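You operate a simulated robot arm through the tools that you are given. There is no shell and no other tool.

You run a simulated robot arm. Do the job below in one go: nothing can be reset, and whatever is moved stays where it is left.

## Task
Set the end play of the docked jack to 0.05 mm.
Fine: clamp it, read it with the orange button, adjust the yellow knob, read again, unclamp; the jack stays.

Only the result counts: the job must be done as asked and must still hold three seconds after the hand-in. Knocking over, shifting, dropping, spilling or breaking anything else fails it.

## Robot
A 7-joint arm with a two-finger parallel gripper, fixed in place. Base frame: the origin is on the floor under the middle of its stand, x ahead of it, y to its left, z up; the work surface is at about z = 0.88. Readings come in m, rad, newtons and seconds.
It reaches about 1.247 m from its shoulder. Its first joint turns from -2.304 to 2.304 rad. Payload 3.91 kg.
The TCP is the grasp point between the finger pads, 0.03 m short of the fingertips. In the tool frame z runs along the fingers and y along their closing line. Largest opening 0.11 m; finger width 0.02, thickness 0.01; the body of the gripper, 0.048 by 0.112 m, starts 0.055 m behind the TCP.
Orientation is that of the tool frame in the base frame, as a unit quaternion [x, y, z, w]. With the fingers straight down and closing along the base's y, the tool's x points along the base's -x, its y along +y and its z along -z.

## Interface
- The arm moves only by the tool apply_moves. Its argument "series" is a list of rows, each an object of numbers (a shift or turn left out is 0, a gripper value left out holds the last): "dx", "dy", "dz": the shift along the tool's x, y, z in m; "wx", "wy", "wz": the turn, a rotation vector about the tool's x, y, z in rad; "fingers": the opening, from 0 (shut) to 1 (fully open). In form: [{"dx": .., "dy": .., "dz": .., "wx": .., "wy": .., "wz": .., "fingers": ..}, ...]. A call has 1 to 20 rows; each row is the pose to reach, as a shift and turn from the pose commanded when the call began, along the tool's axes at that moment. Rows are played at 5 a second. More than 0.05 m and 0.15 rad between two rows, or a gripper value outside its range, and nothing of the call is played. Where a pose cannot be reached the arm comes as near as it can. A force on the tool above 70 N (or 10 N above the force at the start of the call, whichever is more), or a blocked arm, ends the call early, and 0.2 s more pass. Each finger travels about 0.108 m/s and halts on what it meets, pressing with about 22 N; the grip force reading is that of the motor and also rises with nothing between the fingers. The clock runs only during rows and for 0.2 s after the last one: add rows that repeat a pose to give the fingers time. The reply holds the time, the measured pose of the TCP, the force on the tool along the base axes, the opening and the grip force, in the units named above and with some noise, with the torque about the TCP (base axes, N m) and any sound that the robot's microphone picked up.
- Cameras (640 x 400 px; columns grow to the right, rows downward): "scene" is fixed at [0.3982, -0.6385, 1.5282]; the picture's right is [0.80, -0.60, 0.00], its down [-0.48, -0.65, -0.59] and it looks along [0.35, 0.47, -0.81] (base axes); focal length 286 px, centre (320, 200). "wrist" rides on the gripper at [0.072, 0.017, -0.103] in the tool frame; the picture's right is [-0.23, 0.97, 0.00], its down [-0.76, -0.18, -0.62] and it looks along [-0.61, -0.14, 0.78] (tool axes); focal length 222 px, centre (320, 200). There is no depth. A picture from a camera that has moved, and an enlarged one, comes with that camera's place and axes in the base frame and with its lens. The place of the scene camera against the robot may be out by one fixed shift of up to 0.025 m in any direction.
- get_image(camera): a new picture of that camera. The clock stands still meanwhile.
- close_up(camera, box): a new picture of the part [left, top, right, bottom] of that camera's present view, enlarged. The clock stands still meanwhile.
- close_job(): hands the job in; it is judged then, once.

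Places have to be worked out from the pictures, the camera data and where the tool is seen. Open the gripper and draw the arm clear of the work before you hand the job in, unless the task says otherwise.

The tools are called after ">>>" as name(argument=value, ...) on one line, values as JSON. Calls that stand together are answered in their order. apply_moves: Moves the arm, as the interface text tells. Its arguments: {"type":"object","properties":{"series":{"type":"array"}},"required":["series"]} The other tools are called the same way: get_image (camera) takes a picture; close_up (camera, box) takes an enlarged picture of a part of a camera's view; close_job () hands the job in.

At the start:

```text
time: 0.0
position: [0.4935, -0.3691, 1.2481]
tcp_rot: [-0.001, 1.0, 0.0, 0.0]
contact_force: [0.1, -0.6, -0.3]
torque: [-0.02, 0.01, -0.01]
gripper_width: 0.1099
grasp_force: 0.0
```

scene: 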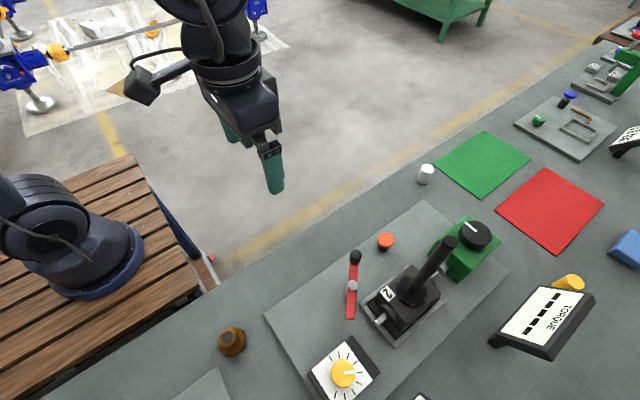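
wrist: 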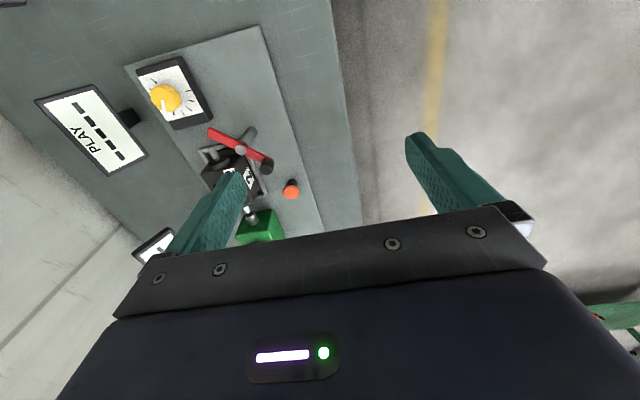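

I'll start by taking enlarged pictures of the fixture and surroundings to understand the layout before moving.

>>> close_up(camera="scene", box=[260, 200, 520, 400])

>>> close_up(camera="wrist", box=[20, 20, 340, 260])

>>> close_up(camera="scene", box=[480, 20, 640, 360])

```text
2.00 times, centred on (390, 300) of scene
camera zoom: at [0.3982, -0.6385, 1.5282], right [0.8, -0.6, 0.0], down [-0.48, -0.65, -0.59], along [0.35, 0.47, -0.81], focal length 571 px, centre (180, 0)
```

zoom: 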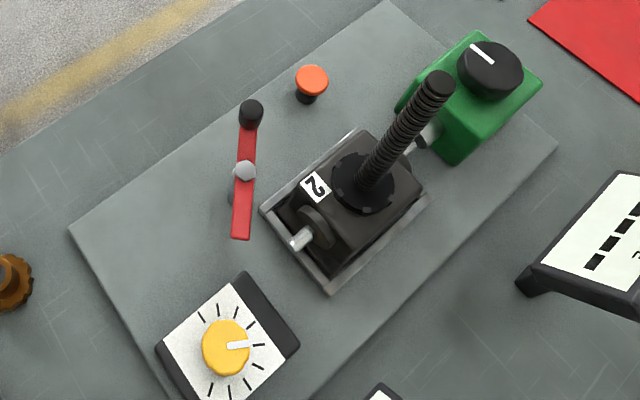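

```text
1.67 times, centred on (180, 140) of wrist
camera zoom: at [0.4214, -0.3525, 1.3503], right [0.23, 0.97, 0.0], down [0.76, -0.18, 0.62], along [0.61, -0.14, -0.78], focal length 370 px, centre (553, 300)
```

zoom: 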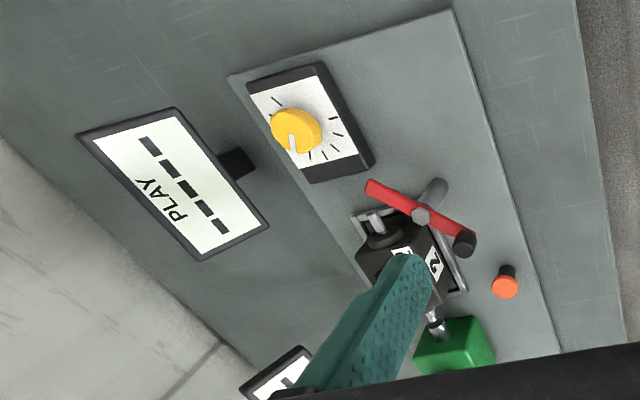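

```text
1.18 times, centred on (560, 190) of scene
camera zoom: at [0.3982, -0.6385, 1.5282], right [0.8, -0.6, 0.0], down [-0.48, -0.65, -0.59], along [0.35, 0.47, -0.81], focal length 336 px, centre (38, 212)
```

zoom: 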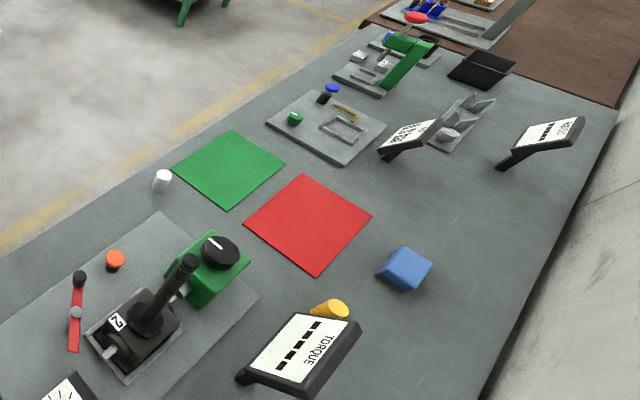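

The fixture plate sits around x 0.45–0.75, y −0.45…−0.65, with the PLAY display around (0.48, −0.80). I'll move the wrist camera sideways at the present height to look at the fixture from above.

>>> apply_moves(series=[{"dx": 0.02, "dy": -0.035}, {"dx": 0.04, "dy": -0.07}, {"dx": 0.06, "dy": -0.105}, {"dx": 0.08, "dy": -0.14}, {"dx": 0.1, "dy": -0.175}, {"dx": 0.12, "dy": -0.21}, {"dx": 0.12, "dy": -0.21}])

```text
time: 1.6
position: [0.3755, -0.5795, 1.2484]
tcp_rot: [0.0, 1.0, 0.0, 0.0]
contact_force: [-0.1, 0.3, -1.6]
torque: [-0.02, -0.01, 0.01]
gripper_width: 0.1098
grasp_force: 0.1
```

The arm is at (0.376, −0.580, 1.248). I'll look through the wrist and scene cameras.

>>> get_image(camera="wrist")

>>> get_image(camera="scene")

```text
taken
camera wrist: at [0.3028, -0.563, 1.3504], right [0.23, 0.97, 0.0], down [0.76, -0.18, 0.62], along [0.61, -0.14, -0.78], focal length 222 px, centre (320, 200)
```

wrist: 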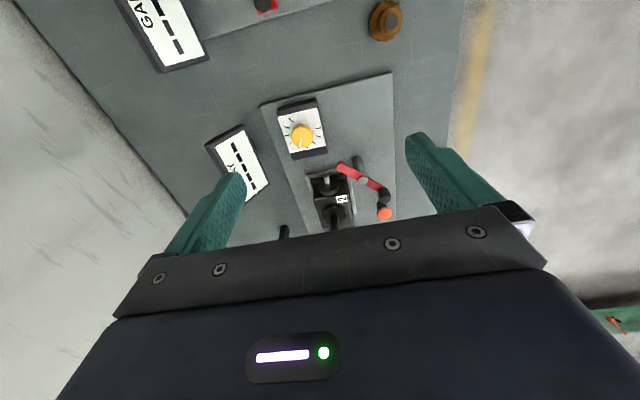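

```text
taken
```

scene: 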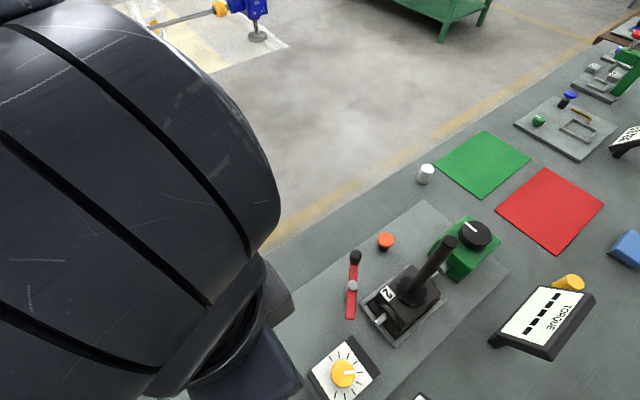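

>>> close_up(camera="wrist", box=[190, 70, 430, 240])

>>> close_up(camera="wrist", box=[100, 0, 420, 200])

```text
2.35 times, centred on (310, 155) of wrist
camera zoom: at [0.3028, -0.563, 1.3504], right [0.23, 0.97, 0.0], down [0.76, -0.18, 0.62], along [0.61, -0.14, -0.78], focal length 523 px, centre (344, 306)
```

zoom: 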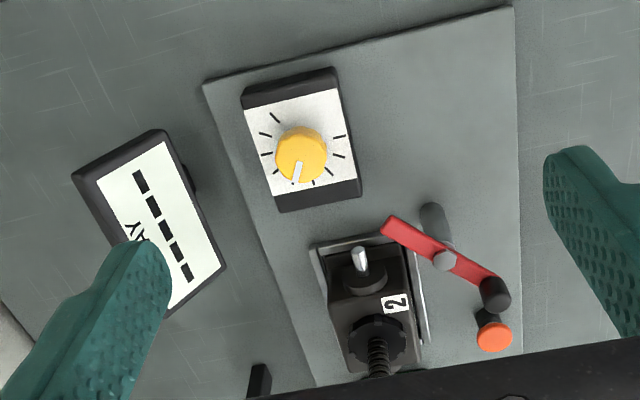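

```text
2.00 times, centred on (260, 100) of wrist
camera zoom: at [0.3028, -0.563, 1.3504], right [0.23, 0.97, 0.0], down [0.76, -0.18, 0.62], along [0.61, -0.14, -0.78], focal length 444 px, centre (440, 400)
```

zoom: 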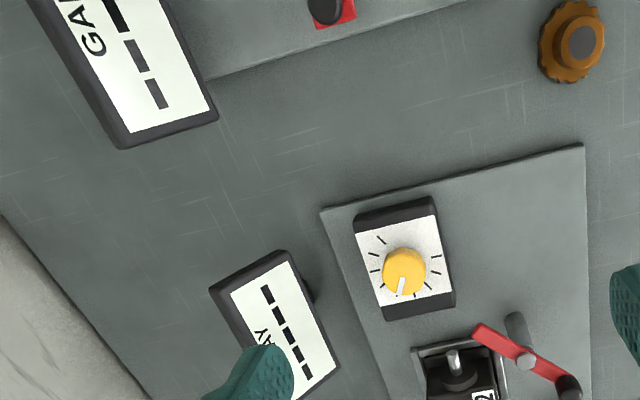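

I now see the docked jack (black box "2" with tall spindle), the red lever on a post, the orange button, yellow dial and the PLAY display. I'll move closer with the wrist camera for a second, clearer viewpoint, staying above the spindle height.

>>> apply_moves(series=[{"dx": -0.03, "dy": 0.004, "dz": 0.01}, {"dx": -0.06, "dy": 0.008, "dz": 0.02}, {"dx": -0.09, "dy": 0.012, "dz": 0.03}, {"dx": -0.12, "dy": 0.016, "dz": 0.04}, {"dx": -0.145, "dy": 0.02, "dz": 0.048}, {"dx": -0.145, "dy": 0.02, "dz": 0.048}])

>>> get_image(camera="wrist")

>>> close_up(camera="wrist", box=[200, 0, 440, 150])

>>> close_up(camera="wrist", box=[220, 80, 440, 220])

```text
time: 3.0
position: [0.519, -0.5606, 1.2016]
tcp_rot: [0.001, 1.0, 0.0, 0.0]
contact_force: [-0.5, 0.1, -0.2]
torque: [-0.01, 0.0, 0.01]
gripper_width: 0.1102
grasp_force: 0.1
```

```text
taken
camera wrist: at [0.4466, -0.5434, 1.3041], right [0.23, 0.97, 0.0], down [0.76, -0.18, 0.62], along [0.61, -0.14, -0.78], focal length 222 px, centre (320, 200)
```

wrist: 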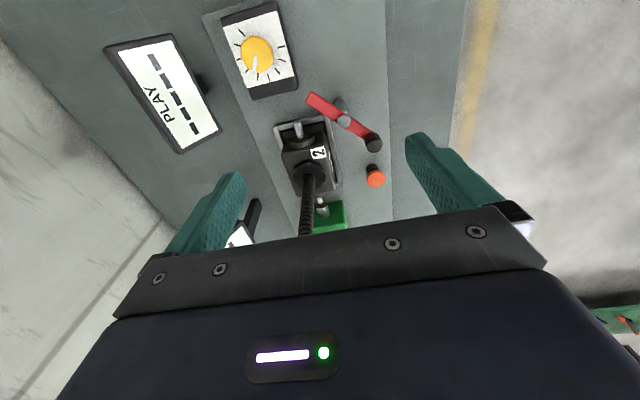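

```text
2.67 times, centred on (320, 75) of wrist
camera zoom: at [0.4466, -0.5434, 1.3041], right [0.23, 0.97, 0.0], down [0.76, -0.18, 0.62], along [0.61, -0.14, -0.78], focal length 592 px, centre (320, 533)
```

zoom: 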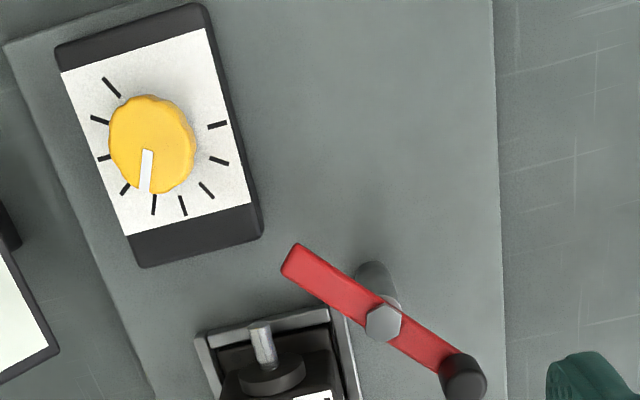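

```text
2.86 times, centred on (330, 150) of wrist
camera zoom: at [0.4466, -0.5434, 1.3041], right [0.23, 0.97, 0.0], down [0.76, -0.18, 0.62], along [0.61, -0.14, -0.78], focal length 635 px, centre (291, 343)
```

zoom: 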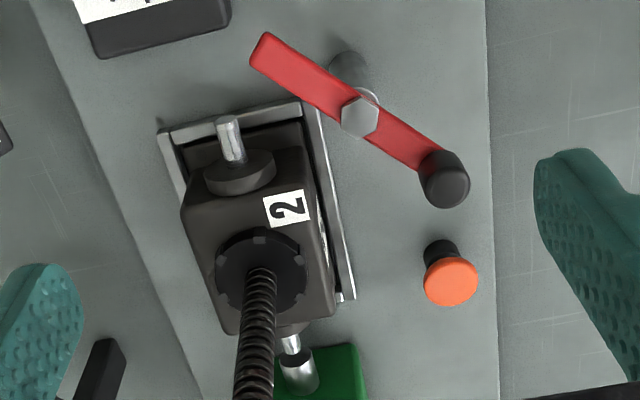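

By triangulating the two wrist views: orange button top ≈ (0.709, −0.491, 0.932), yellow knob top ≈ (0.461, −0.635, 0.943), lever pivot ≈ (0.566, −0.536, 0.976) with its black handle ≈ (0.620, −0.493, 0.97). Next I'll go lower on the robot side for a close look at the lever handle, button and jack.

>>> apply_moves(series=[{"dx": -0.006, "dy": 0.03, "dz": 0.01}, {"dx": -0.012, "dy": 0.055, "dz": 0.035}, {"dx": -0.02, "dy": 0.08, "dz": 0.065}, {"dx": -0.026, "dy": 0.1, "dz": 0.095}, {"dx": -0.031, "dy": 0.11, "dz": 0.12}, {"dx": -0.031, "dy": 0.11, "dz": 0.12}])

>>> get_image(camera="wrist")

>>> close_up(camera="wrist", box=[210, 80, 430, 220])

>>> get_image(camera="scene")

```text
time: 4.4
position: [0.5492, -0.4474, 1.0783]
tcp_rot: [0.0, 1.0, -0.001, 0.0]
contact_force: [-0.3, -0.1, -0.1]
torque: [-0.01, 0.01, -0.01]
gripper_width: 0.1099
grasp_force: 0.0
```

```text
taken
camera wrist: at [0.4779, -0.4305, 1.1805], right [0.23, 0.97, 0.0], down [0.76, -0.18, 0.62], along [0.61, -0.14, -0.78], focal length 222 px, centre (320, 200)
```

wrist: 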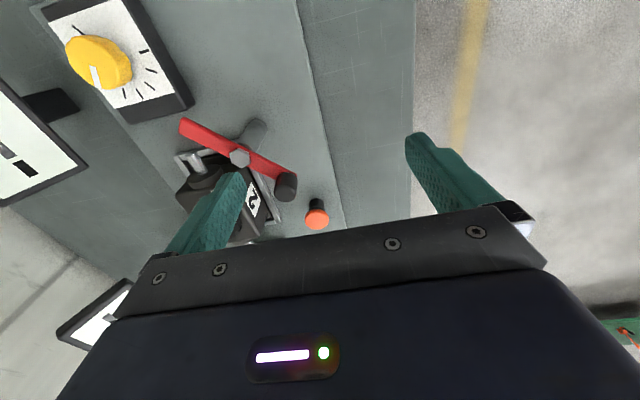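

```text
2.86 times, centred on (320, 150) of wrist
camera zoom: at [0.4779, -0.4305, 1.1805], right [0.23, 0.97, 0.0], down [0.76, -0.18, 0.62], along [0.61, -0.14, -0.78], focal length 635 px, centre (320, 343)
```

zoom: 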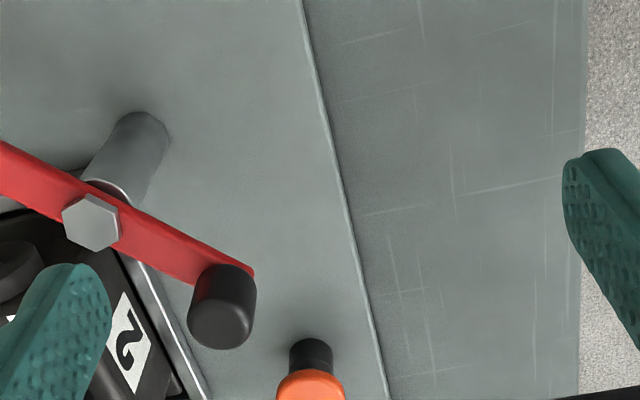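

```text
taken
```

scene: 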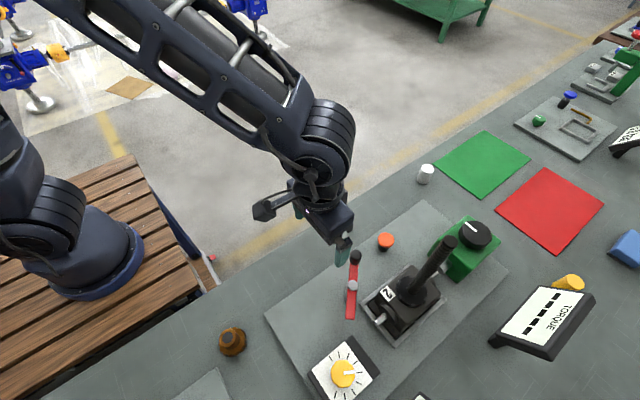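

The handle is a vertical black cylinder, about 22 mm wide, top near (0.605, −0.497, 0.996). The lever lies at about 45° with its tail pointing away from the jack. I'll rotate the gripper 90° so the fingers close along base x, which suits pushing the handle and keeps clear of the spindle.

>>> apply_moves(series=[{"wz": 0.1428}, {"wz": 0.2856}, {"wz": 0.4284}, {"wz": 0.5712}, {"wz": 0.714}, {"wz": 0.8568}, {"wz": 0.9996}, {"wz": 1.1424}, {"wz": 1.2852}, {"wz": 1.428}, {"wz": 1.5708}, {"wz": 1.5708}])

>>> get_image(camera="wrist")

>>> close_up(camera="wrist", box=[180, 60, 440, 225])

```text
time: 7.0
position: [0.5496, -0.4493, 1.0777]
tcp_rot: [0.708, 0.707, -0.001, 0.0]
contact_force: [0.6, -1.0, 0.9]
torque: [0.0, -0.01, 0.01]
gripper_width: 0.1099
grasp_force: 0.0
```

```text
taken
camera wrist: at [0.5668, -0.3768, 1.1816], right [0.97, -0.23, 0.0], down [-0.18, -0.76, 0.62], along [-0.14, -0.61, -0.78], focal length 222 px, centre (320, 200)
```

wrist: 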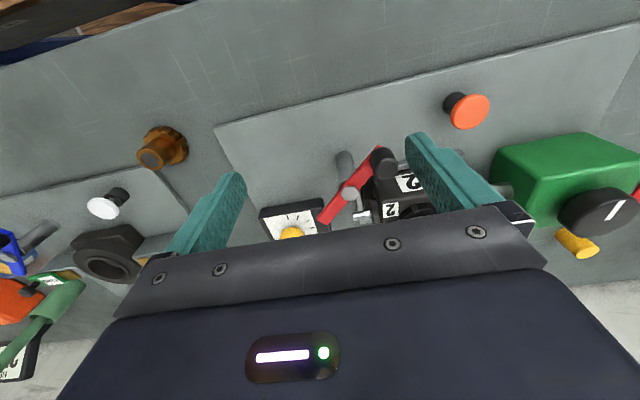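

```text
2.42 times, centred on (310, 142) of wrist
camera zoom: at [0.5668, -0.3768, 1.1816], right [0.97, -0.23, 0.0], down [-0.18, -0.76, 0.62], along [-0.14, -0.61, -0.78], focal length 538 px, centre (344, 339)
```

zoom: 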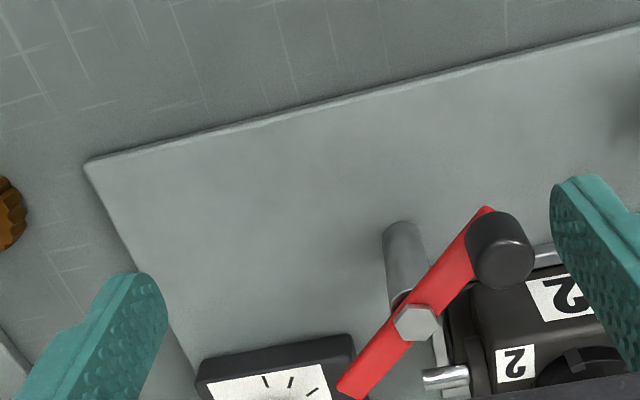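

The rotation worked: tool x is now base +y and tool y is base +x. The handle is confirmed near (0.604, −0.496), top z≈0.995. I'll hover above it with the fingers partly closed, then check the pictures.

>>> apply_moves(series=[{"dx": -0.02, "dy": 0.025, "dz": 0.0, "fingers": 0.6}, {"dx": -0.04, "dy": 0.045, "dz": 0.01, "fingers": 0.6}, {"dx": -0.0467, "dy": 0.0544, "dz": 0.025, "fingers": 0.6}, {"dx": -0.0467, "dy": 0.0544, "dz": 0.04, "fingers": 0.6}, {"dx": -0.0467, "dy": 0.0544, "dz": 0.04, "fingers": 0.6}])

>>> close_up(camera="wrist", box=[180, 60, 460, 235])

>>> close_up(camera="scene", box=[280, 190, 480, 330])

```text
time: 8.2
position: [0.6053, -0.4953, 1.0397]
tcp_rot: [0.708, 0.707, 0.0, 0.0]
contact_force: [-0.3, -0.9, 0.0]
torque: [0.01, -0.01, 0.01]
gripper_width: 0.0659
grasp_force: 0.1
```

```text
2.29 times, centred on (320, 148) of wrist
camera zoom: at [0.6221, -0.4218, 1.1413], right [0.97, -0.23, 0.0], down [-0.18, -0.76, 0.62], along [-0.14, -0.61, -0.78], focal length 508 px, centre (320, 320)
```

zoom: 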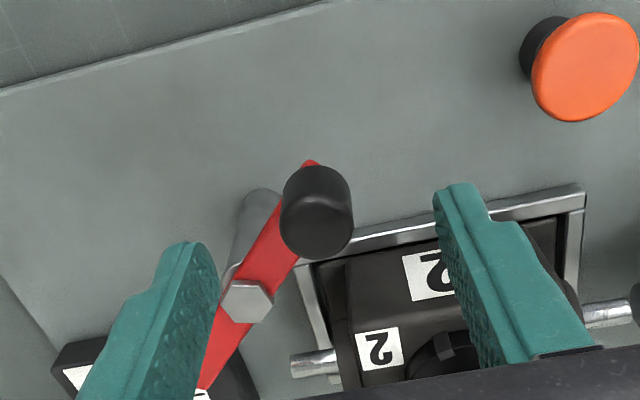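

```text
2.86 times, centred on (380, 260) of scene
camera zoom: at [0.3982, -0.6385, 1.5282], right [0.8, -0.6, 0.0], down [-0.48, -0.65, -0.59], along [0.35, 0.47, -0.81], focal length 816 px, centre (149, 29)
```

zoom: 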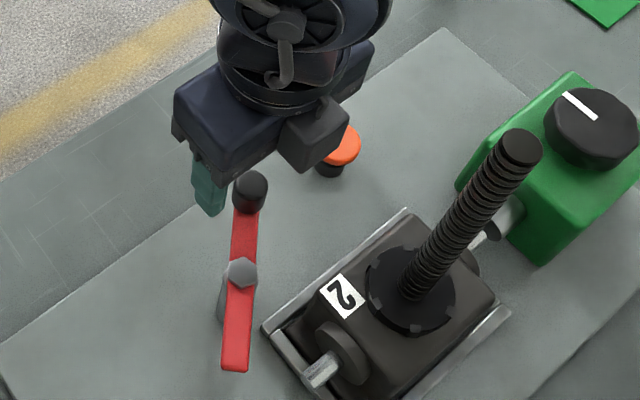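

The fingers straddle the handle (handle at ≈(0.604, −0.497), TCP at (0.605, −0.495)). I'll descend so the tips stay just above the red bar and then close gently on the handle.

>>> apply_moves(series=[{"dz": 0.012, "fingers": 0.6}, {"dz": 0.024, "dx": -0.001, "fingers": 0.6}, {"dz": 0.034, "dx": -0.001, "fingers": 0.6}, {"dz": 0.034, "dx": -0.001, "fingers": 0.4}, {"dz": 0.034, "dx": -0.001, "fingers": 0.25}, {"dz": 0.034, "dx": -0.001, "fingers": 0.15}, {"dz": 0.034, "dx": -0.001, "fingers": 0.15}])

>>> close_up(camera="wrist", box=[180, 60, 460, 235])

```text
time: 9.8
position: [0.602, -0.4969, 1.0058]
tcp_rot: [0.708, 0.707, 0.0, -0.002]
contact_force: [-20.0, 2.8, -0.7]
torque: [0.3, 0.01, -0.39]
gripper_width: 0.0231
grasp_force: 45.0
```

```text
2.29 times, centred on (320, 148) of wrist
camera zoom: at [0.6206, -0.4241, 1.1074], right [0.97, -0.23, 0.0], down [-0.18, -0.76, 0.62], along [-0.14, -0.61, -0.78], focal length 508 px, centre (320, 320)
```

zoom: 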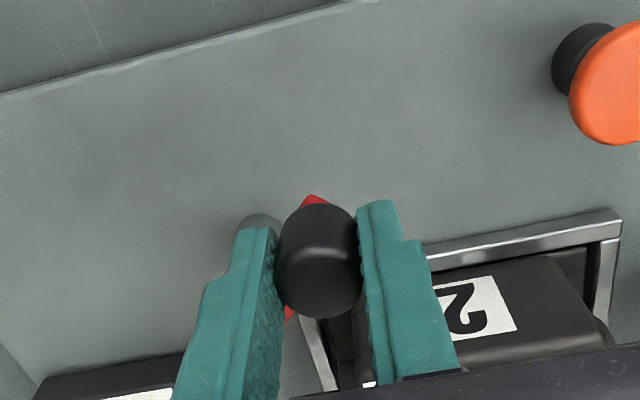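

The handle is gripped (width 0.023). The x-force shows it holds firm about 2 mm off my commanded x. I'll try a small counter-clockwise swing, handle away from the jack and tail toward it, by 15° about the pivot (0.565, −0.5355) while turning the gripper along, and check the forces.

>>> apply_moves(series=[{"dx": 0.0028, "dy": -0.0053, "wz": -0.0873, "fingers": 0.12}, {"dx": 0.0056, "dy": -0.009, "wz": -0.1745, "fingers": 0.12}, {"dx": 0.008, "dy": -0.013, "wz": -0.2618, "fingers": 0.12}, {"dx": 0.008, "dy": -0.013, "wz": -0.2618, "fingers": 0.12}])

>>> close_up(camera="wrist", box=[180, 60, 460, 235])

>>> close_up(camera="scene", box=[280, 190, 480, 330])

```text
time: 10.8
position: [0.5924, -0.4883, 1.0046]
tcp_rot: [0.608, 0.794, 0.001, -0.002]
contact_force: [3.5, 14.5, -33.3]
torque: [-0.07, -0.31, -0.31]
gripper_width: 0.023
grasp_force: 44.7
```

```text
2.29 times, centred on (320, 148) of wrist
camera zoom: at [0.5902, -0.4139, 1.1077], right [1.0, 0.03, 0.0], down [0.03, -0.78, 0.62], along [0.02, -0.62, -0.78], focal length 508 px, centre (320, 320)
```

zoom: 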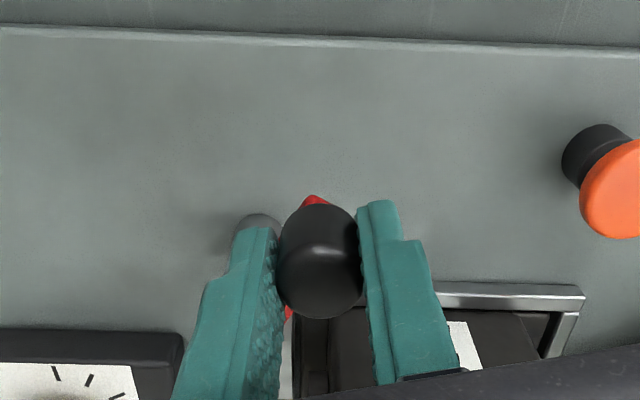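

```text
2.86 times, centred on (380, 260) of scene
camera zoom: at [0.3982, -0.6385, 1.5282], right [0.8, -0.6, 0.0], down [-0.48, -0.65, -0.59], along [0.35, 0.47, -0.81], focal length 816 px, centre (149, 29)
```

zoom: 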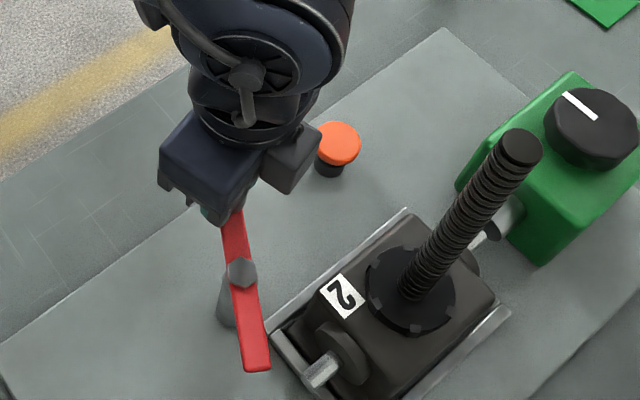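

The lever turns freely counter-clockwise (tail now moving toward the jack). A −33 N vertical force suggests the tight grip is dragging on the handle, so I'll loosen to a cage slightly wider than the handle and check the rest force before continuing.

>>> apply_moves(series=[{"fingers": 0.26}, {"fingers": 0.26}, {"fingers": 0.26}])

>>> close_up(camera="wrist", box=[180, 60, 460, 235])

```text
time: 11.6
position: [0.5935, -0.4897, 1.006]
tcp_rot: [0.609, 0.793, 0.0, -0.001]
contact_force: [-0.1, 0.0, -1.6]
torque: [0.0, 0.02, 0.01]
gripper_width: 0.0284
grasp_force: 0.0
```

```text
2.29 times, centred on (320, 148) of wrist
camera zoom: at [0.5895, -0.4149, 1.109], right [1.0, 0.03, 0.0], down [0.03, -0.78, 0.62], along [0.02, -0.62, -0.78], focal length 508 px, centre (320, 320)
```

zoom: 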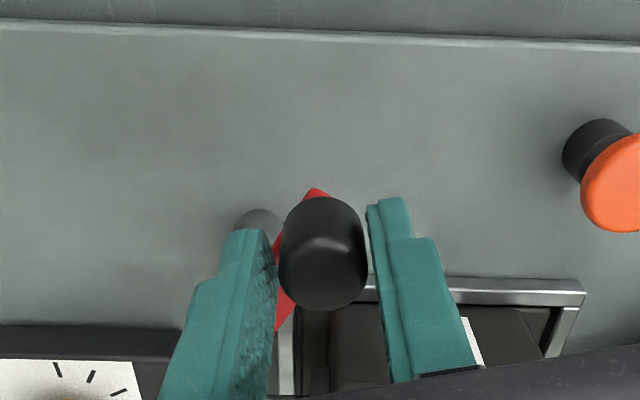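

Forces are now zero with the handle loosely caged, and the lever stays put. I'll continue the arc to about 100° in small steps with the gripper orientation fixed.

>>> apply_moves(series=[{"dx": 0.0027, "dy": -0.0032}, {"dx": 0.0053, "dy": -0.0064}, {"dx": 0.0077, "dy": -0.0104}, {"dx": 0.01, "dy": -0.0145}, {"dx": 0.0116, "dy": -0.0189}, {"dx": 0.0132, "dy": -0.0233}, {"dx": 0.014, "dy": -0.0279}, {"dx": 0.0148, "dy": -0.0325}, {"dx": 0.0148, "dy": -0.0325}])

>>> close_up(camera="wrist", box=[180, 60, 460, 235])

>>> close_up(camera="scene", box=[280, 190, 480, 330])

```text
time: 13.6
position: [0.5557, -0.4827, 1.0058]
tcp_rot: [0.609, 0.793, 0.0, -0.001]
contact_force: [-0.4, 0.1, 0.6]
torque: [0.01, 0.02, 0.03]
gripper_width: 0.0284
grasp_force: 0.1
```

```text
2.29 times, centred on (320, 148) of wrist
camera zoom: at [0.5535, -0.4091, 1.1077], right [1.0, 0.03, 0.0], down [0.03, -0.78, 0.62], along [0.02, -0.62, -0.78], focal length 508 px, centre (320, 320)
```

zoom: 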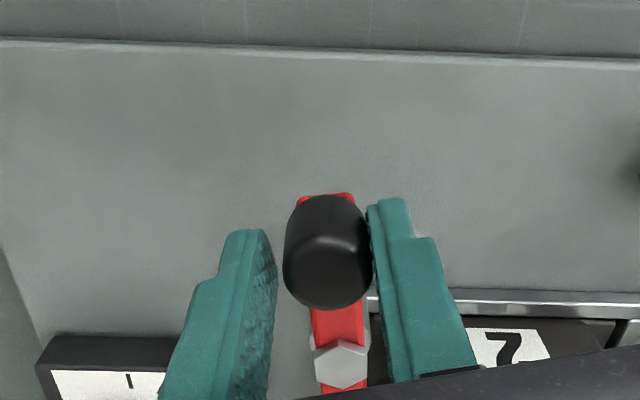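

```text
2.86 times, centred on (380, 260) of scene
camera zoom: at [0.3982, -0.6385, 1.5282], right [0.8, -0.6, 0.0], down [-0.48, -0.65, -0.59], along [0.35, 0.47, -0.81], focal length 816 px, centre (149, 29)
```

zoom: 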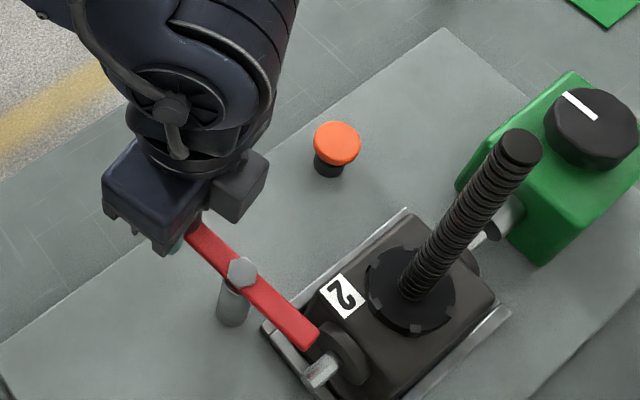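

The lever follows smoothly (now ≈93°, tail approaching the jack's top). No sound yet; I continue to about 120°.

>>> apply_moves(series=[{"dx": 0.0002, "dy": -0.0046}, {"dx": 0.0, "dy": -0.0093}, {"dx": -0.0006, "dy": -0.0139}, {"dx": -0.0017, "dy": -0.0185}, {"dx": -0.0017, "dy": -0.0185}])

>>> close_up(camera="wrist", box=[180, 60, 460, 235])

>>> close_up(camera="scene", box=[280, 190, 480, 330])

```text
time: 14.8
position: [0.5398, -0.4903, 1.0059]
tcp_rot: [0.608, 0.794, 0.0, 0.0]
contact_force: [0.5, -0.1, -0.3]
torque: [0.01, 0.0, 0.0]
gripper_width: 0.0288
grasp_force: 0.0
```

```text
2.29 times, centred on (320, 148) of wrist
camera zoom: at [0.5365, -0.4159, 1.1084], right [1.0, 0.03, 0.0], down [0.03, -0.78, 0.62], along [0.02, -0.62, -0.78], focal length 508 px, centre (320, 320)
```

zoom: 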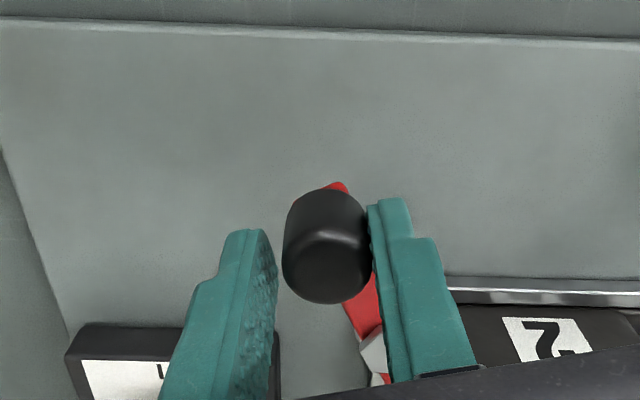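

```text
2.86 times, centred on (380, 260) of scene
camera zoom: at [0.3982, -0.6385, 1.5282], right [0.8, -0.6, 0.0], down [-0.48, -0.65, -0.59], along [0.35, 0.47, -0.81], focal length 816 px, centre (149, 29)
```

zoom: 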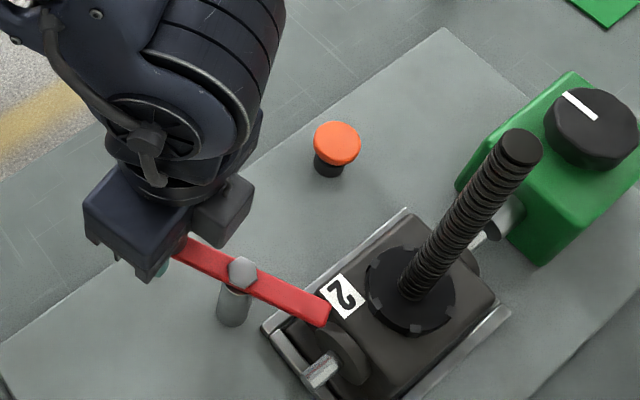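

Still no resistance at ≈115°; the tail is passing over the jack's near corner. I'll continue in smaller steps toward ≈140°, watching for a stop or sound.

>>> apply_moves(series=[{"dx": -0.0007, "dy": -0.0022}, {"dx": -0.0014, "dy": -0.0044}, {"dx": -0.0022, "dy": -0.0066}, {"dx": -0.0031, "dy": -0.0087}, {"dx": -0.0044, "dy": -0.0112}, {"dx": -0.0057, "dy": -0.0136}, {"dx": -0.0057, "dy": -0.0136}])

>>> close_up(camera="wrist", box=[180, 60, 460, 235])

>>> close_up(camera="scene", box=[280, 190, 480, 330])

```text
time: 16.4
position: [0.5271, -0.4988, 1.006]
tcp_rot: [0.609, 0.793, 0.0, 0.0]
contact_force: [0.0, -0.2, 0.7]
torque: [0.01, -0.02, -0.04]
gripper_width: 0.0287
grasp_force: 0.1
```

```text
2.29 times, centred on (320, 148) of wrist
camera zoom: at [0.5247, -0.4243, 1.1088], right [1.0, 0.03, 0.0], down [0.03, -0.78, 0.62], along [0.02, -0.62, -0.78], focal length 508 px, centre (320, 320)
```

zoom: 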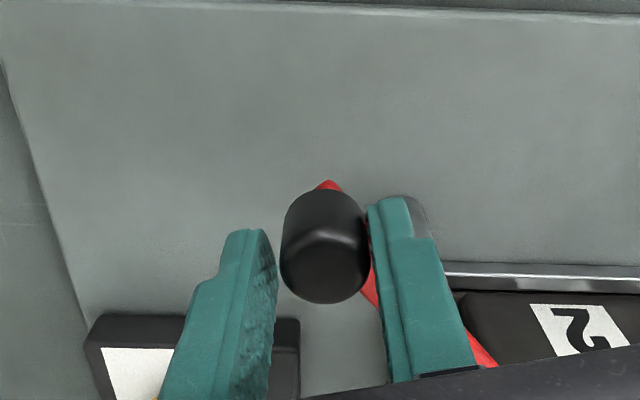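

```text
2.86 times, centred on (380, 260) of scene
camera zoom: at [0.3982, -0.6385, 1.5282], right [0.8, -0.6, 0.0], down [-0.48, -0.65, -0.59], along [0.35, 0.47, -0.81], focal length 816 px, centre (149, 29)
```

zoom: 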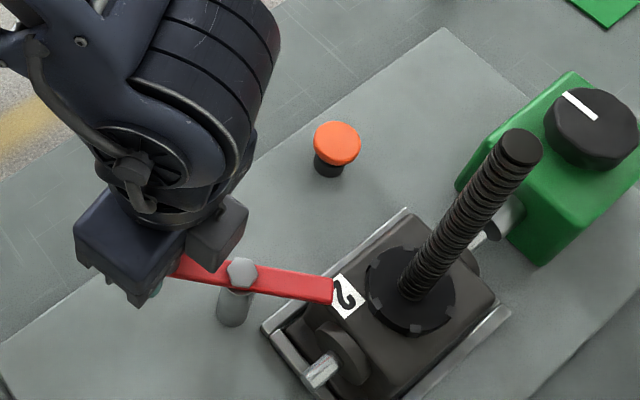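

Lever now ≈131°, still free. I'll push on gently in ~2° steps up to a commanded 146°.

>>> apply_moves(series=[{"dx": -0.001, "dy": -0.0015}, {"dx": -0.0021, "dy": -0.0031}, {"dx": -0.0035, "dy": -0.005}, {"dx": -0.0049, "dy": -0.0068}, {"dx": -0.0049, "dy": -0.0068}])

>>> close_up(camera="wrist", box=[180, 60, 460, 235])

>>> close_up(camera="scene", box=[280, 190, 480, 330])

```text
time: 17.6
position: [0.5217, -0.5042, 1.0058]
tcp_rot: [0.609, 0.793, 0.0, 0.0]
contact_force: [15.3, 10.9, 1.5]
torque: [0.22, -0.23, 0.02]
gripper_width: 0.037
grasp_force: 8.4
```

```text
2.29 times, centred on (320, 148) of wrist
camera zoom: at [0.5195, -0.4298, 1.1083], right [1.0, 0.03, 0.0], down [0.03, -0.78, 0.62], along [0.02, -0.62, -0.78], focal length 508 px, centre (320, 320)
```

zoom: 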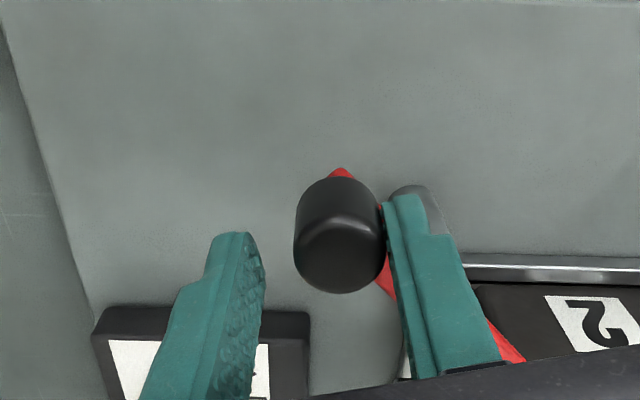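

```text
2.86 times, centred on (380, 260) of scene
camera zoom: at [0.3982, -0.6385, 1.5282], right [0.8, -0.6, 0.0], down [-0.48, -0.65, -0.59], along [0.35, 0.47, -0.81], focal length 816 px, centre (149, 29)
```

zoom: 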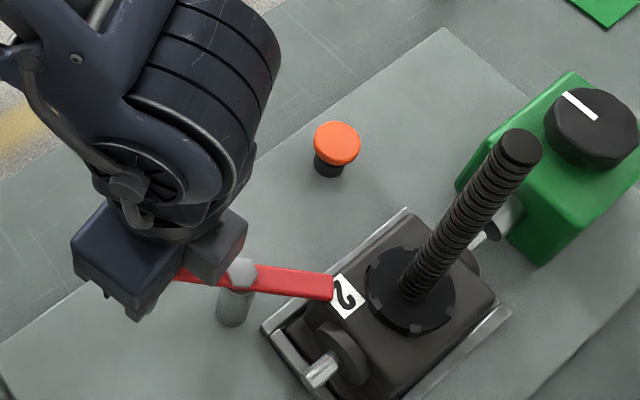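

The lever met its end stop at ≈133° (fingers forced slightly apart, ~19 N), so it should be clamped. I'll back off a few millimetres, open the fingers and lift clear.

>>> apply_moves(series=[{"dx": 0.0025, "dy": 0.003, "fingers": 0.35}, {"dx": 0.0035, "dy": 0.005, "fingers": 0.5}, {"dx": 0.0035, "dy": 0.005, "fingers": 0.5}, {"dx": 0.0035, "dy": 0.005, "dz": -0.01, "fingers": 0.5}, {"dx": 0.0035, "dy": 0.005, "dz": -0.03, "fingers": 0.5}, {"dx": 0.0035, "dy": 0.005, "dz": -0.06, "fingers": 0.5}, {"dx": 0.0035, "dy": 0.005, "dz": -0.09, "fingers": 0.5}, {"dx": 0.0035, "dy": 0.005, "dz": -0.09, "fingers": 0.5}])

>>> get_image(camera="wrist")

>>> close_up(camera="scene", box=[280, 190, 480, 330])

```text
time: 19.4
position: [0.5256, -0.4997, 1.0941]
tcp_rot: [0.609, 0.793, 0.0, 0.0]
contact_force: [1.0, 0.8, 0.0]
torque: [0.0, -0.01, -0.03]
gripper_width: 0.0553
grasp_force: 0.1
```

```text
taken
camera wrist: at [0.5235, -0.4258, 1.1973], right [1.0, 0.03, 0.0], down [0.03, -0.78, 0.62], along [0.02, -0.62, -0.78], focal length 222 px, centre (320, 200)
```

wrist: 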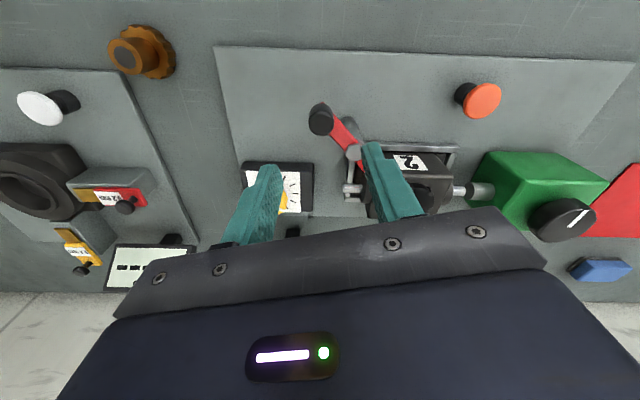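

```text
2.86 times, centred on (380, 260) of scene
camera zoom: at [0.3982, -0.6385, 1.5282], right [0.8, -0.6, 0.0], down [-0.48, -0.65, -0.59], along [0.35, 0.47, -0.81], focal length 816 px, centre (149, 29)
```

zoom: 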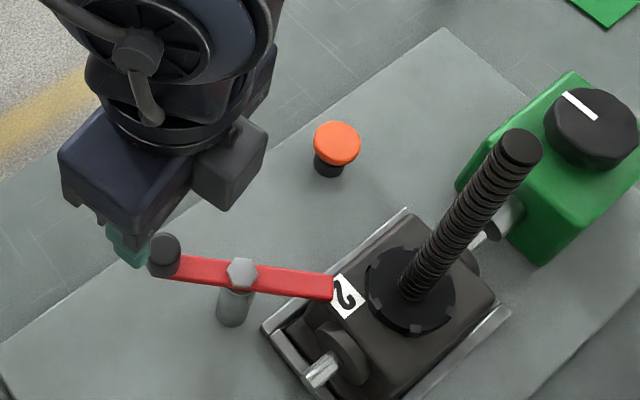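

The lever rests in the clamped position (tail over the jack, by plate "2"). Now I'll close the fingers and move above the orange button at (0.7085, −0.490), stopping with tips about 2 cm above it.

>>> apply_moves(series=[{"dx": -0.0077, "dy": 0.0358, "fingers": 0.2}, {"dx": -0.0155, "dy": 0.0716, "fingers": 0.0}, {"dx": -0.0232, "dy": 0.1075, "fingers": 0.0}, {"dx": -0.031, "dy": 0.1433, "fingers": 0.0}, {"dx": -0.0387, "dy": 0.1791, "fingers": 0.0}, {"dx": -0.0387, "dy": 0.1791, "dz": 0.04, "fingers": 0.0}, {"dx": -0.0387, "dy": 0.1791, "dz": 0.08, "fingers": 0.0}, {"dx": -0.0387, "dy": 0.1791, "dz": 0.115, "fingers": 0.0}, {"dx": -0.0387, "dy": 0.1791, "dz": 0.115, "fingers": 0.0}])

>>> get_image(camera="wrist")

>>> close_up(camera="wrist", box=[220, 100, 420, 225])

>>> get_image(camera="scene")

```text
time: 21.4
position: [0.7098, -0.4917, 0.9809]
tcp_rot: [0.609, 0.793, 0.0, 0.0]
contact_force: [-0.6, -0.8, 0.5]
torque: [0.02, 0.0, 0.02]
gripper_width: 0.0
grasp_force: 22.0
```

```text
taken
camera wrist: at [0.7074, -0.4173, 1.0829], right [1.0, 0.03, 0.0], down [0.03, -0.78, 0.62], along [0.02, -0.62, -0.78], focal length 222 px, centre (320, 200)
```

wrist: 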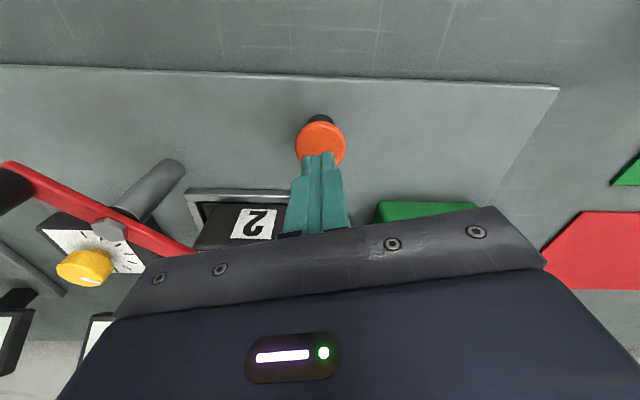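

```text
3.20 times, centred on (320, 162) of wrist
camera zoom: at [0.7074, -0.4173, 1.0829], right [1.0, 0.03, 0.0], down [0.03, -0.78, 0.62], along [0.02, -0.62, -0.78], focal length 711 px, centre (320, 320)
```

zoom: 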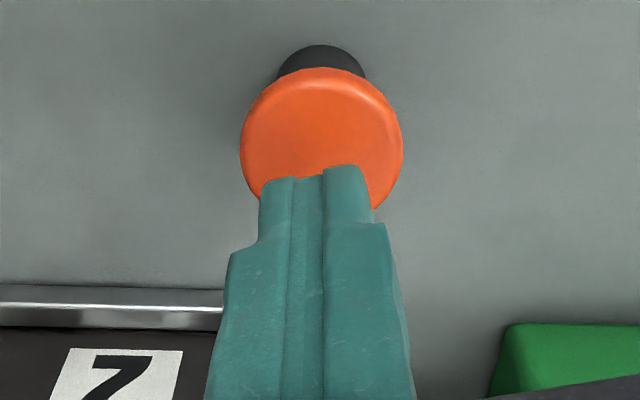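

```text
taken
```

scene: 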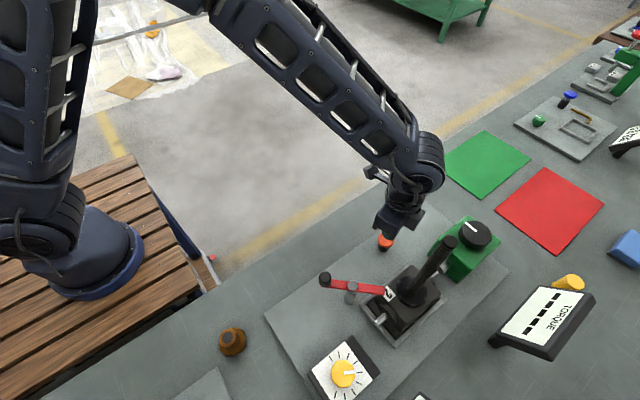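

The closed tips (z≈0.951) are over the button, about 4 mm short of its centre in y. I'll nudge +y by 3 mm and press down in ~1–2 mm steps.

>>> apply_moves(series=[{"dx": 0.003, "dz": 0.006}, {"dx": 0.003, "dz": 0.012}, {"dx": 0.003, "dz": 0.016}, {"dx": 0.003, "dz": 0.018}, {"dx": 0.003, "dz": 0.02}, {"dx": 0.003, "dz": 0.022}])

>>> close_up(camera="wrist", box=[220, 100, 420, 225])

>>> get_image(camera="wrist")

```text
time: 22.8
position: [0.7077, -0.4884, 0.9598]
tcp_rot: [0.609, 0.793, 0.0, 0.0]
contact_force: [1.3, -1.1, 1.4]
torque: [-0.04, -0.02, -0.02]
gripper_width: 0.0002
grasp_force: 22.5
```

```text
3.20 times, centred on (320, 162) of wrist
camera zoom: at [0.705, -0.4137, 1.0618], right [1.0, 0.03, 0.0], down [0.03, -0.78, 0.62], along [0.02, -0.62, -0.78], focal length 711 px, centre (320, 320)
```

zoom: 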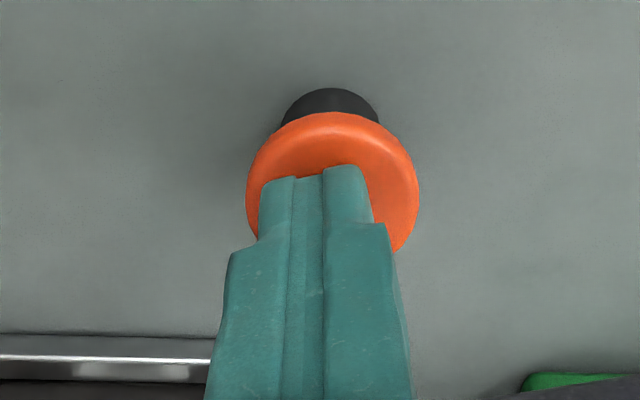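

```text
taken
camera wrist: at [0.705, -0.4137, 1.0618], right [1.0, 0.03, 0.0], down [0.03, -0.78, 0.62], along [0.02, -0.62, -0.78], focal length 222 px, centre (320, 200)
```

wrist: 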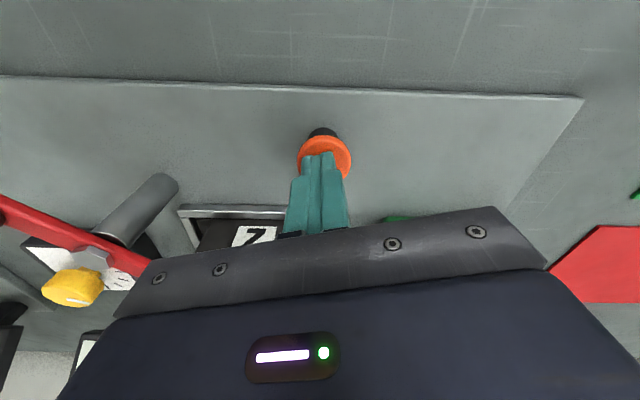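

No contact yet (tips at z≈0.930). The tips are over the cap, so I'll keep pressing down another 7 mm in small steps.

>>> apply_moves(series=[{"dz": 0.0015, "dy": 0.001}, {"dz": 0.003, "dy": 0.001}, {"dz": 0.0045, "dy": 0.001}, {"dz": 0.006, "dy": 0.001}, {"dz": 0.007, "dy": 0.001}])

>>> close_up(camera="wrist", box=[220, 100, 420, 225])

```text
time: 24.0
position: [0.7088, -0.4896, 0.952]
tcp_rot: [0.609, 0.793, -0.001, 0.0]
contact_force: [-2.8, 1.5, 6.9]
torque: [0.1, 0.07, 0.01]
gripper_width: 0.0
grasp_force: 22.4
```

```text
3.20 times, centred on (320, 162) of wrist
camera zoom: at [0.7062, -0.4141, 1.0544], right [1.0, 0.03, 0.0], down [0.03, -0.78, 0.62], along [0.02, -0.62, -0.78], focal length 711 px, centre (320, 320)
```

zoom: 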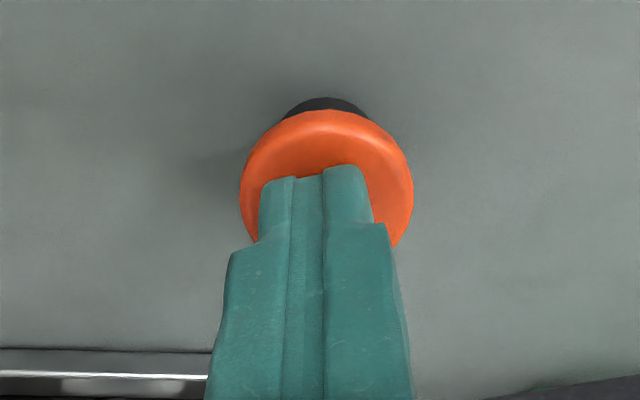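

Force is 7 N and the cap has moved down, so it is being pressed. I'll press ~3 mm further to be sure it bottoms, hold briefly, and release.

>>> apply_moves(series=[{"dz": 0.0015}, {"dz": 0.003}, {"dz": 0.003}])

```text
time: 24.8
position: [0.7095, -0.4894, 0.9507]
tcp_rot: [0.608, 0.794, 0.001, 0.001]
contact_force: [-7.8, -0.7, 39.4]
torque: [0.02, 0.28, 0.05]
gripper_width: 0.0
grasp_force: 22.4
```

The button bottomed out (39 N at z≈0.951). I'll lift straight up, travel along −x clear of the spindle, then over toward the PLAY display to read it.

>>> apply_moves(series=[{"dz": -0.01}, {"dz": -0.05}, {"dz": -0.095}, {"dz": -0.14}, {"dz": -0.18}, {"dx": 0.012, "dy": -0.045, "dz": -0.18}, {"dx": 0.0241, "dy": -0.09, "dz": -0.18}, {"dx": 0.0362, "dy": -0.135, "dz": -0.18}, {"dx": 0.0482, "dy": -0.18, "dz": -0.18}, {"dx": 0.0603, "dy": -0.2251, "dz": -0.18}, {"dx": 0.02, "dy": -0.236, "dz": -0.18}, {"dx": -0.02, "dy": -0.2467, "dz": -0.18}, {"dx": -0.06, "dy": -0.2573, "dz": -0.18}, {"dx": -0.102, "dy": -0.2686, "dz": -0.18}, {"dx": -0.102, "dy": -0.2686, "dz": -0.18}])

>>> get_image(camera="wrist")

>>> get_image(camera="scene")

```text
time: 28.0
position: [0.4731, -0.6583, 1.1295]
tcp_rot: [0.609, 0.793, 0.0, 0.0]
contact_force: [-0.8, -0.2, 0.2]
torque: [-0.03, 0.04, 0.0]
gripper_width: 0.0001
grasp_force: 22.2
```

```text
taken
camera wrist: at [0.4716, -0.5837, 1.2323], right [1.0, 0.03, 0.0], down [0.03, -0.78, 0.62], along [0.02, -0.62, -0.78], focal length 222 px, centre (320, 200)
```

wrist: 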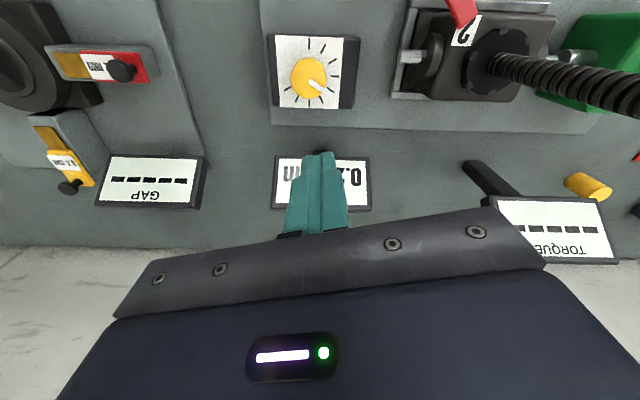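

```text
taken
```

scene: 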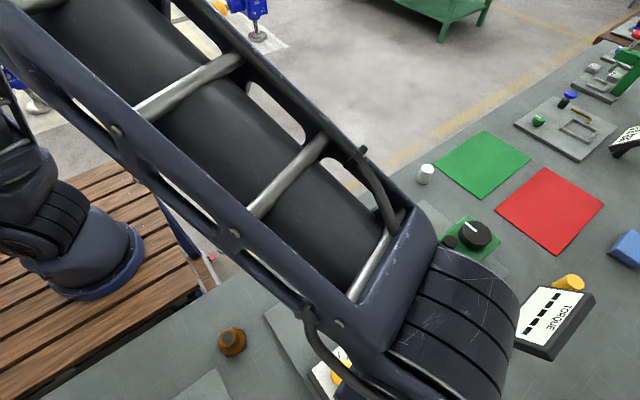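

The PLAY display now shows a value (upside down), partly hidden by the closed fingers. I'll open the fingers, which will reveal it between them, and I need them open for the knob anyway.

>>> apply_moves(series=[{"fingers": 0.5}, {"fingers": 1.0}, {"fingers": 1.0}, {"fingers": 1.0}])

>>> close_up(camera="wrist", box=[250, 140, 390, 225])

>>> close_up(camera="wrist", box=[240, 20, 400, 120])

```text
time: 29.0
position: [0.4737, -0.6588, 1.1292]
tcp_rot: [0.61, 0.792, 0.0, 0.0]
contact_force: [0.9, 1.0, -0.2]
torque: [-0.01, -0.03, 0.0]
gripper_width: 0.1101
grasp_force: 0.0
```

```text
4.57 times, centred on (320, 182) of wrist
camera zoom: at [0.4717, -0.5835, 1.2321], right [1.0, 0.03, 0.0], down [0.03, -0.78, 0.62], along [0.02, -0.62, -0.78], focal length 1015 px, centre (320, 280)
```

zoom: 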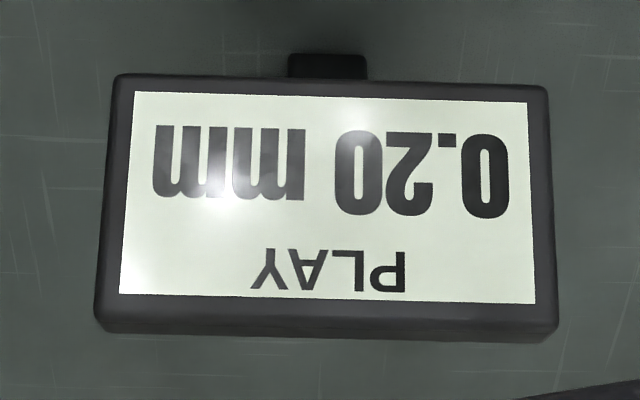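

```text
4.00 times, centred on (320, 70) of wrist
camera zoom: at [0.4717, -0.5835, 1.2321], right [1.0, 0.03, 0.0], down [0.03, -0.78, 0.62], along [0.02, -0.62, -0.78], focal length 888 px, centre (320, 720)
```

zoom: 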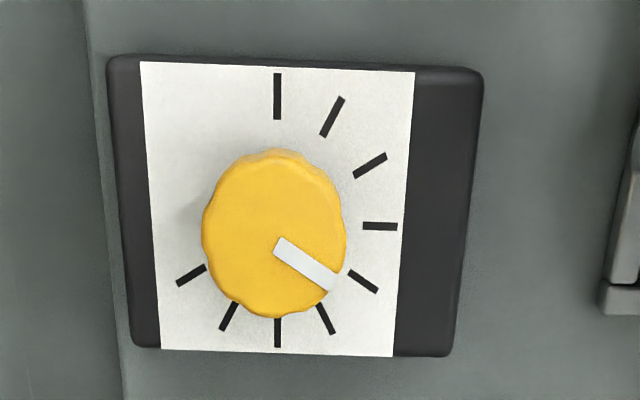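

The display reads **0.20 mm**. The dial has 9 ticks at 30° spacing and the pointer sits at the middle tick; knob axis ≈ (0.460, −0.6355), top z≈0.942, dial face z≈0.922. I'll pre-rotate the gripper by −30° so a later clockwise turn has range, and hover over the knob with fingers open about 7 cm.

>>> apply_moves(series=[{"dx": 0.0065, "dy": -0.0018, "wz": -0.131, "fingers": 0.65}, {"dx": 0.013, "dy": -0.0036, "wz": -0.262, "fingers": 0.65}, {"dx": 0.0195, "dy": -0.0054, "wz": -0.393, "fingers": 0.65}, {"dx": 0.026, "dy": -0.0072, "wz": -0.5236, "fingers": 0.65}, {"dx": 0.026, "dy": -0.0072, "wz": -0.5236, "dz": 0.045, "fingers": 0.65}, {"dx": 0.026, "dy": -0.0072, "wz": -0.5236, "dz": 0.09, "fingers": 0.65}, {"dx": 0.026, "dy": -0.0072, "wz": -0.5236, "dz": 0.135, "fingers": 0.65}, {"dx": 0.026, "dy": -0.0072, "wz": -0.5236, "dz": 0.135, "fingers": 0.65}])

>>> close_up(camera="wrist", box=[180, 80, 460, 255])

```text
time: 30.8
position: [0.4663, -0.6337, 0.9924]
tcp_rot: [0.383, 0.924, 0.0, 0.0]
contact_force: [-0.2, 0.4, 0.4]
torque: [0.04, -0.03, 0.03]
gripper_width: 0.0714
grasp_force: 0.0
```

```text
2.29 times, centred on (320, 168) of wrist
camera zoom: at [0.4278, -0.5707, 1.0954], right [0.85, 0.53, 0.0], down [0.41, -0.66, 0.62], along [0.33, -0.53, -0.78], focal length 508 px, centre (320, 274)
```

zoom: 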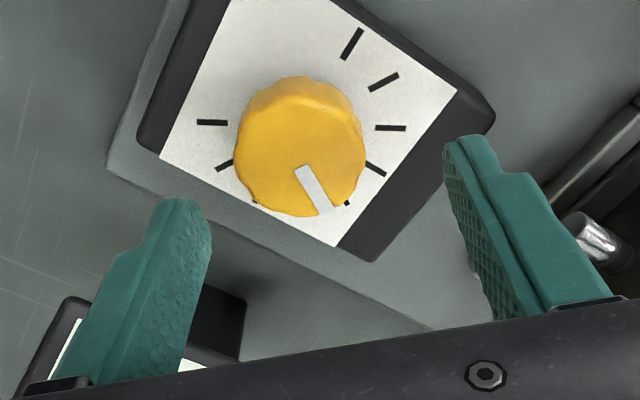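

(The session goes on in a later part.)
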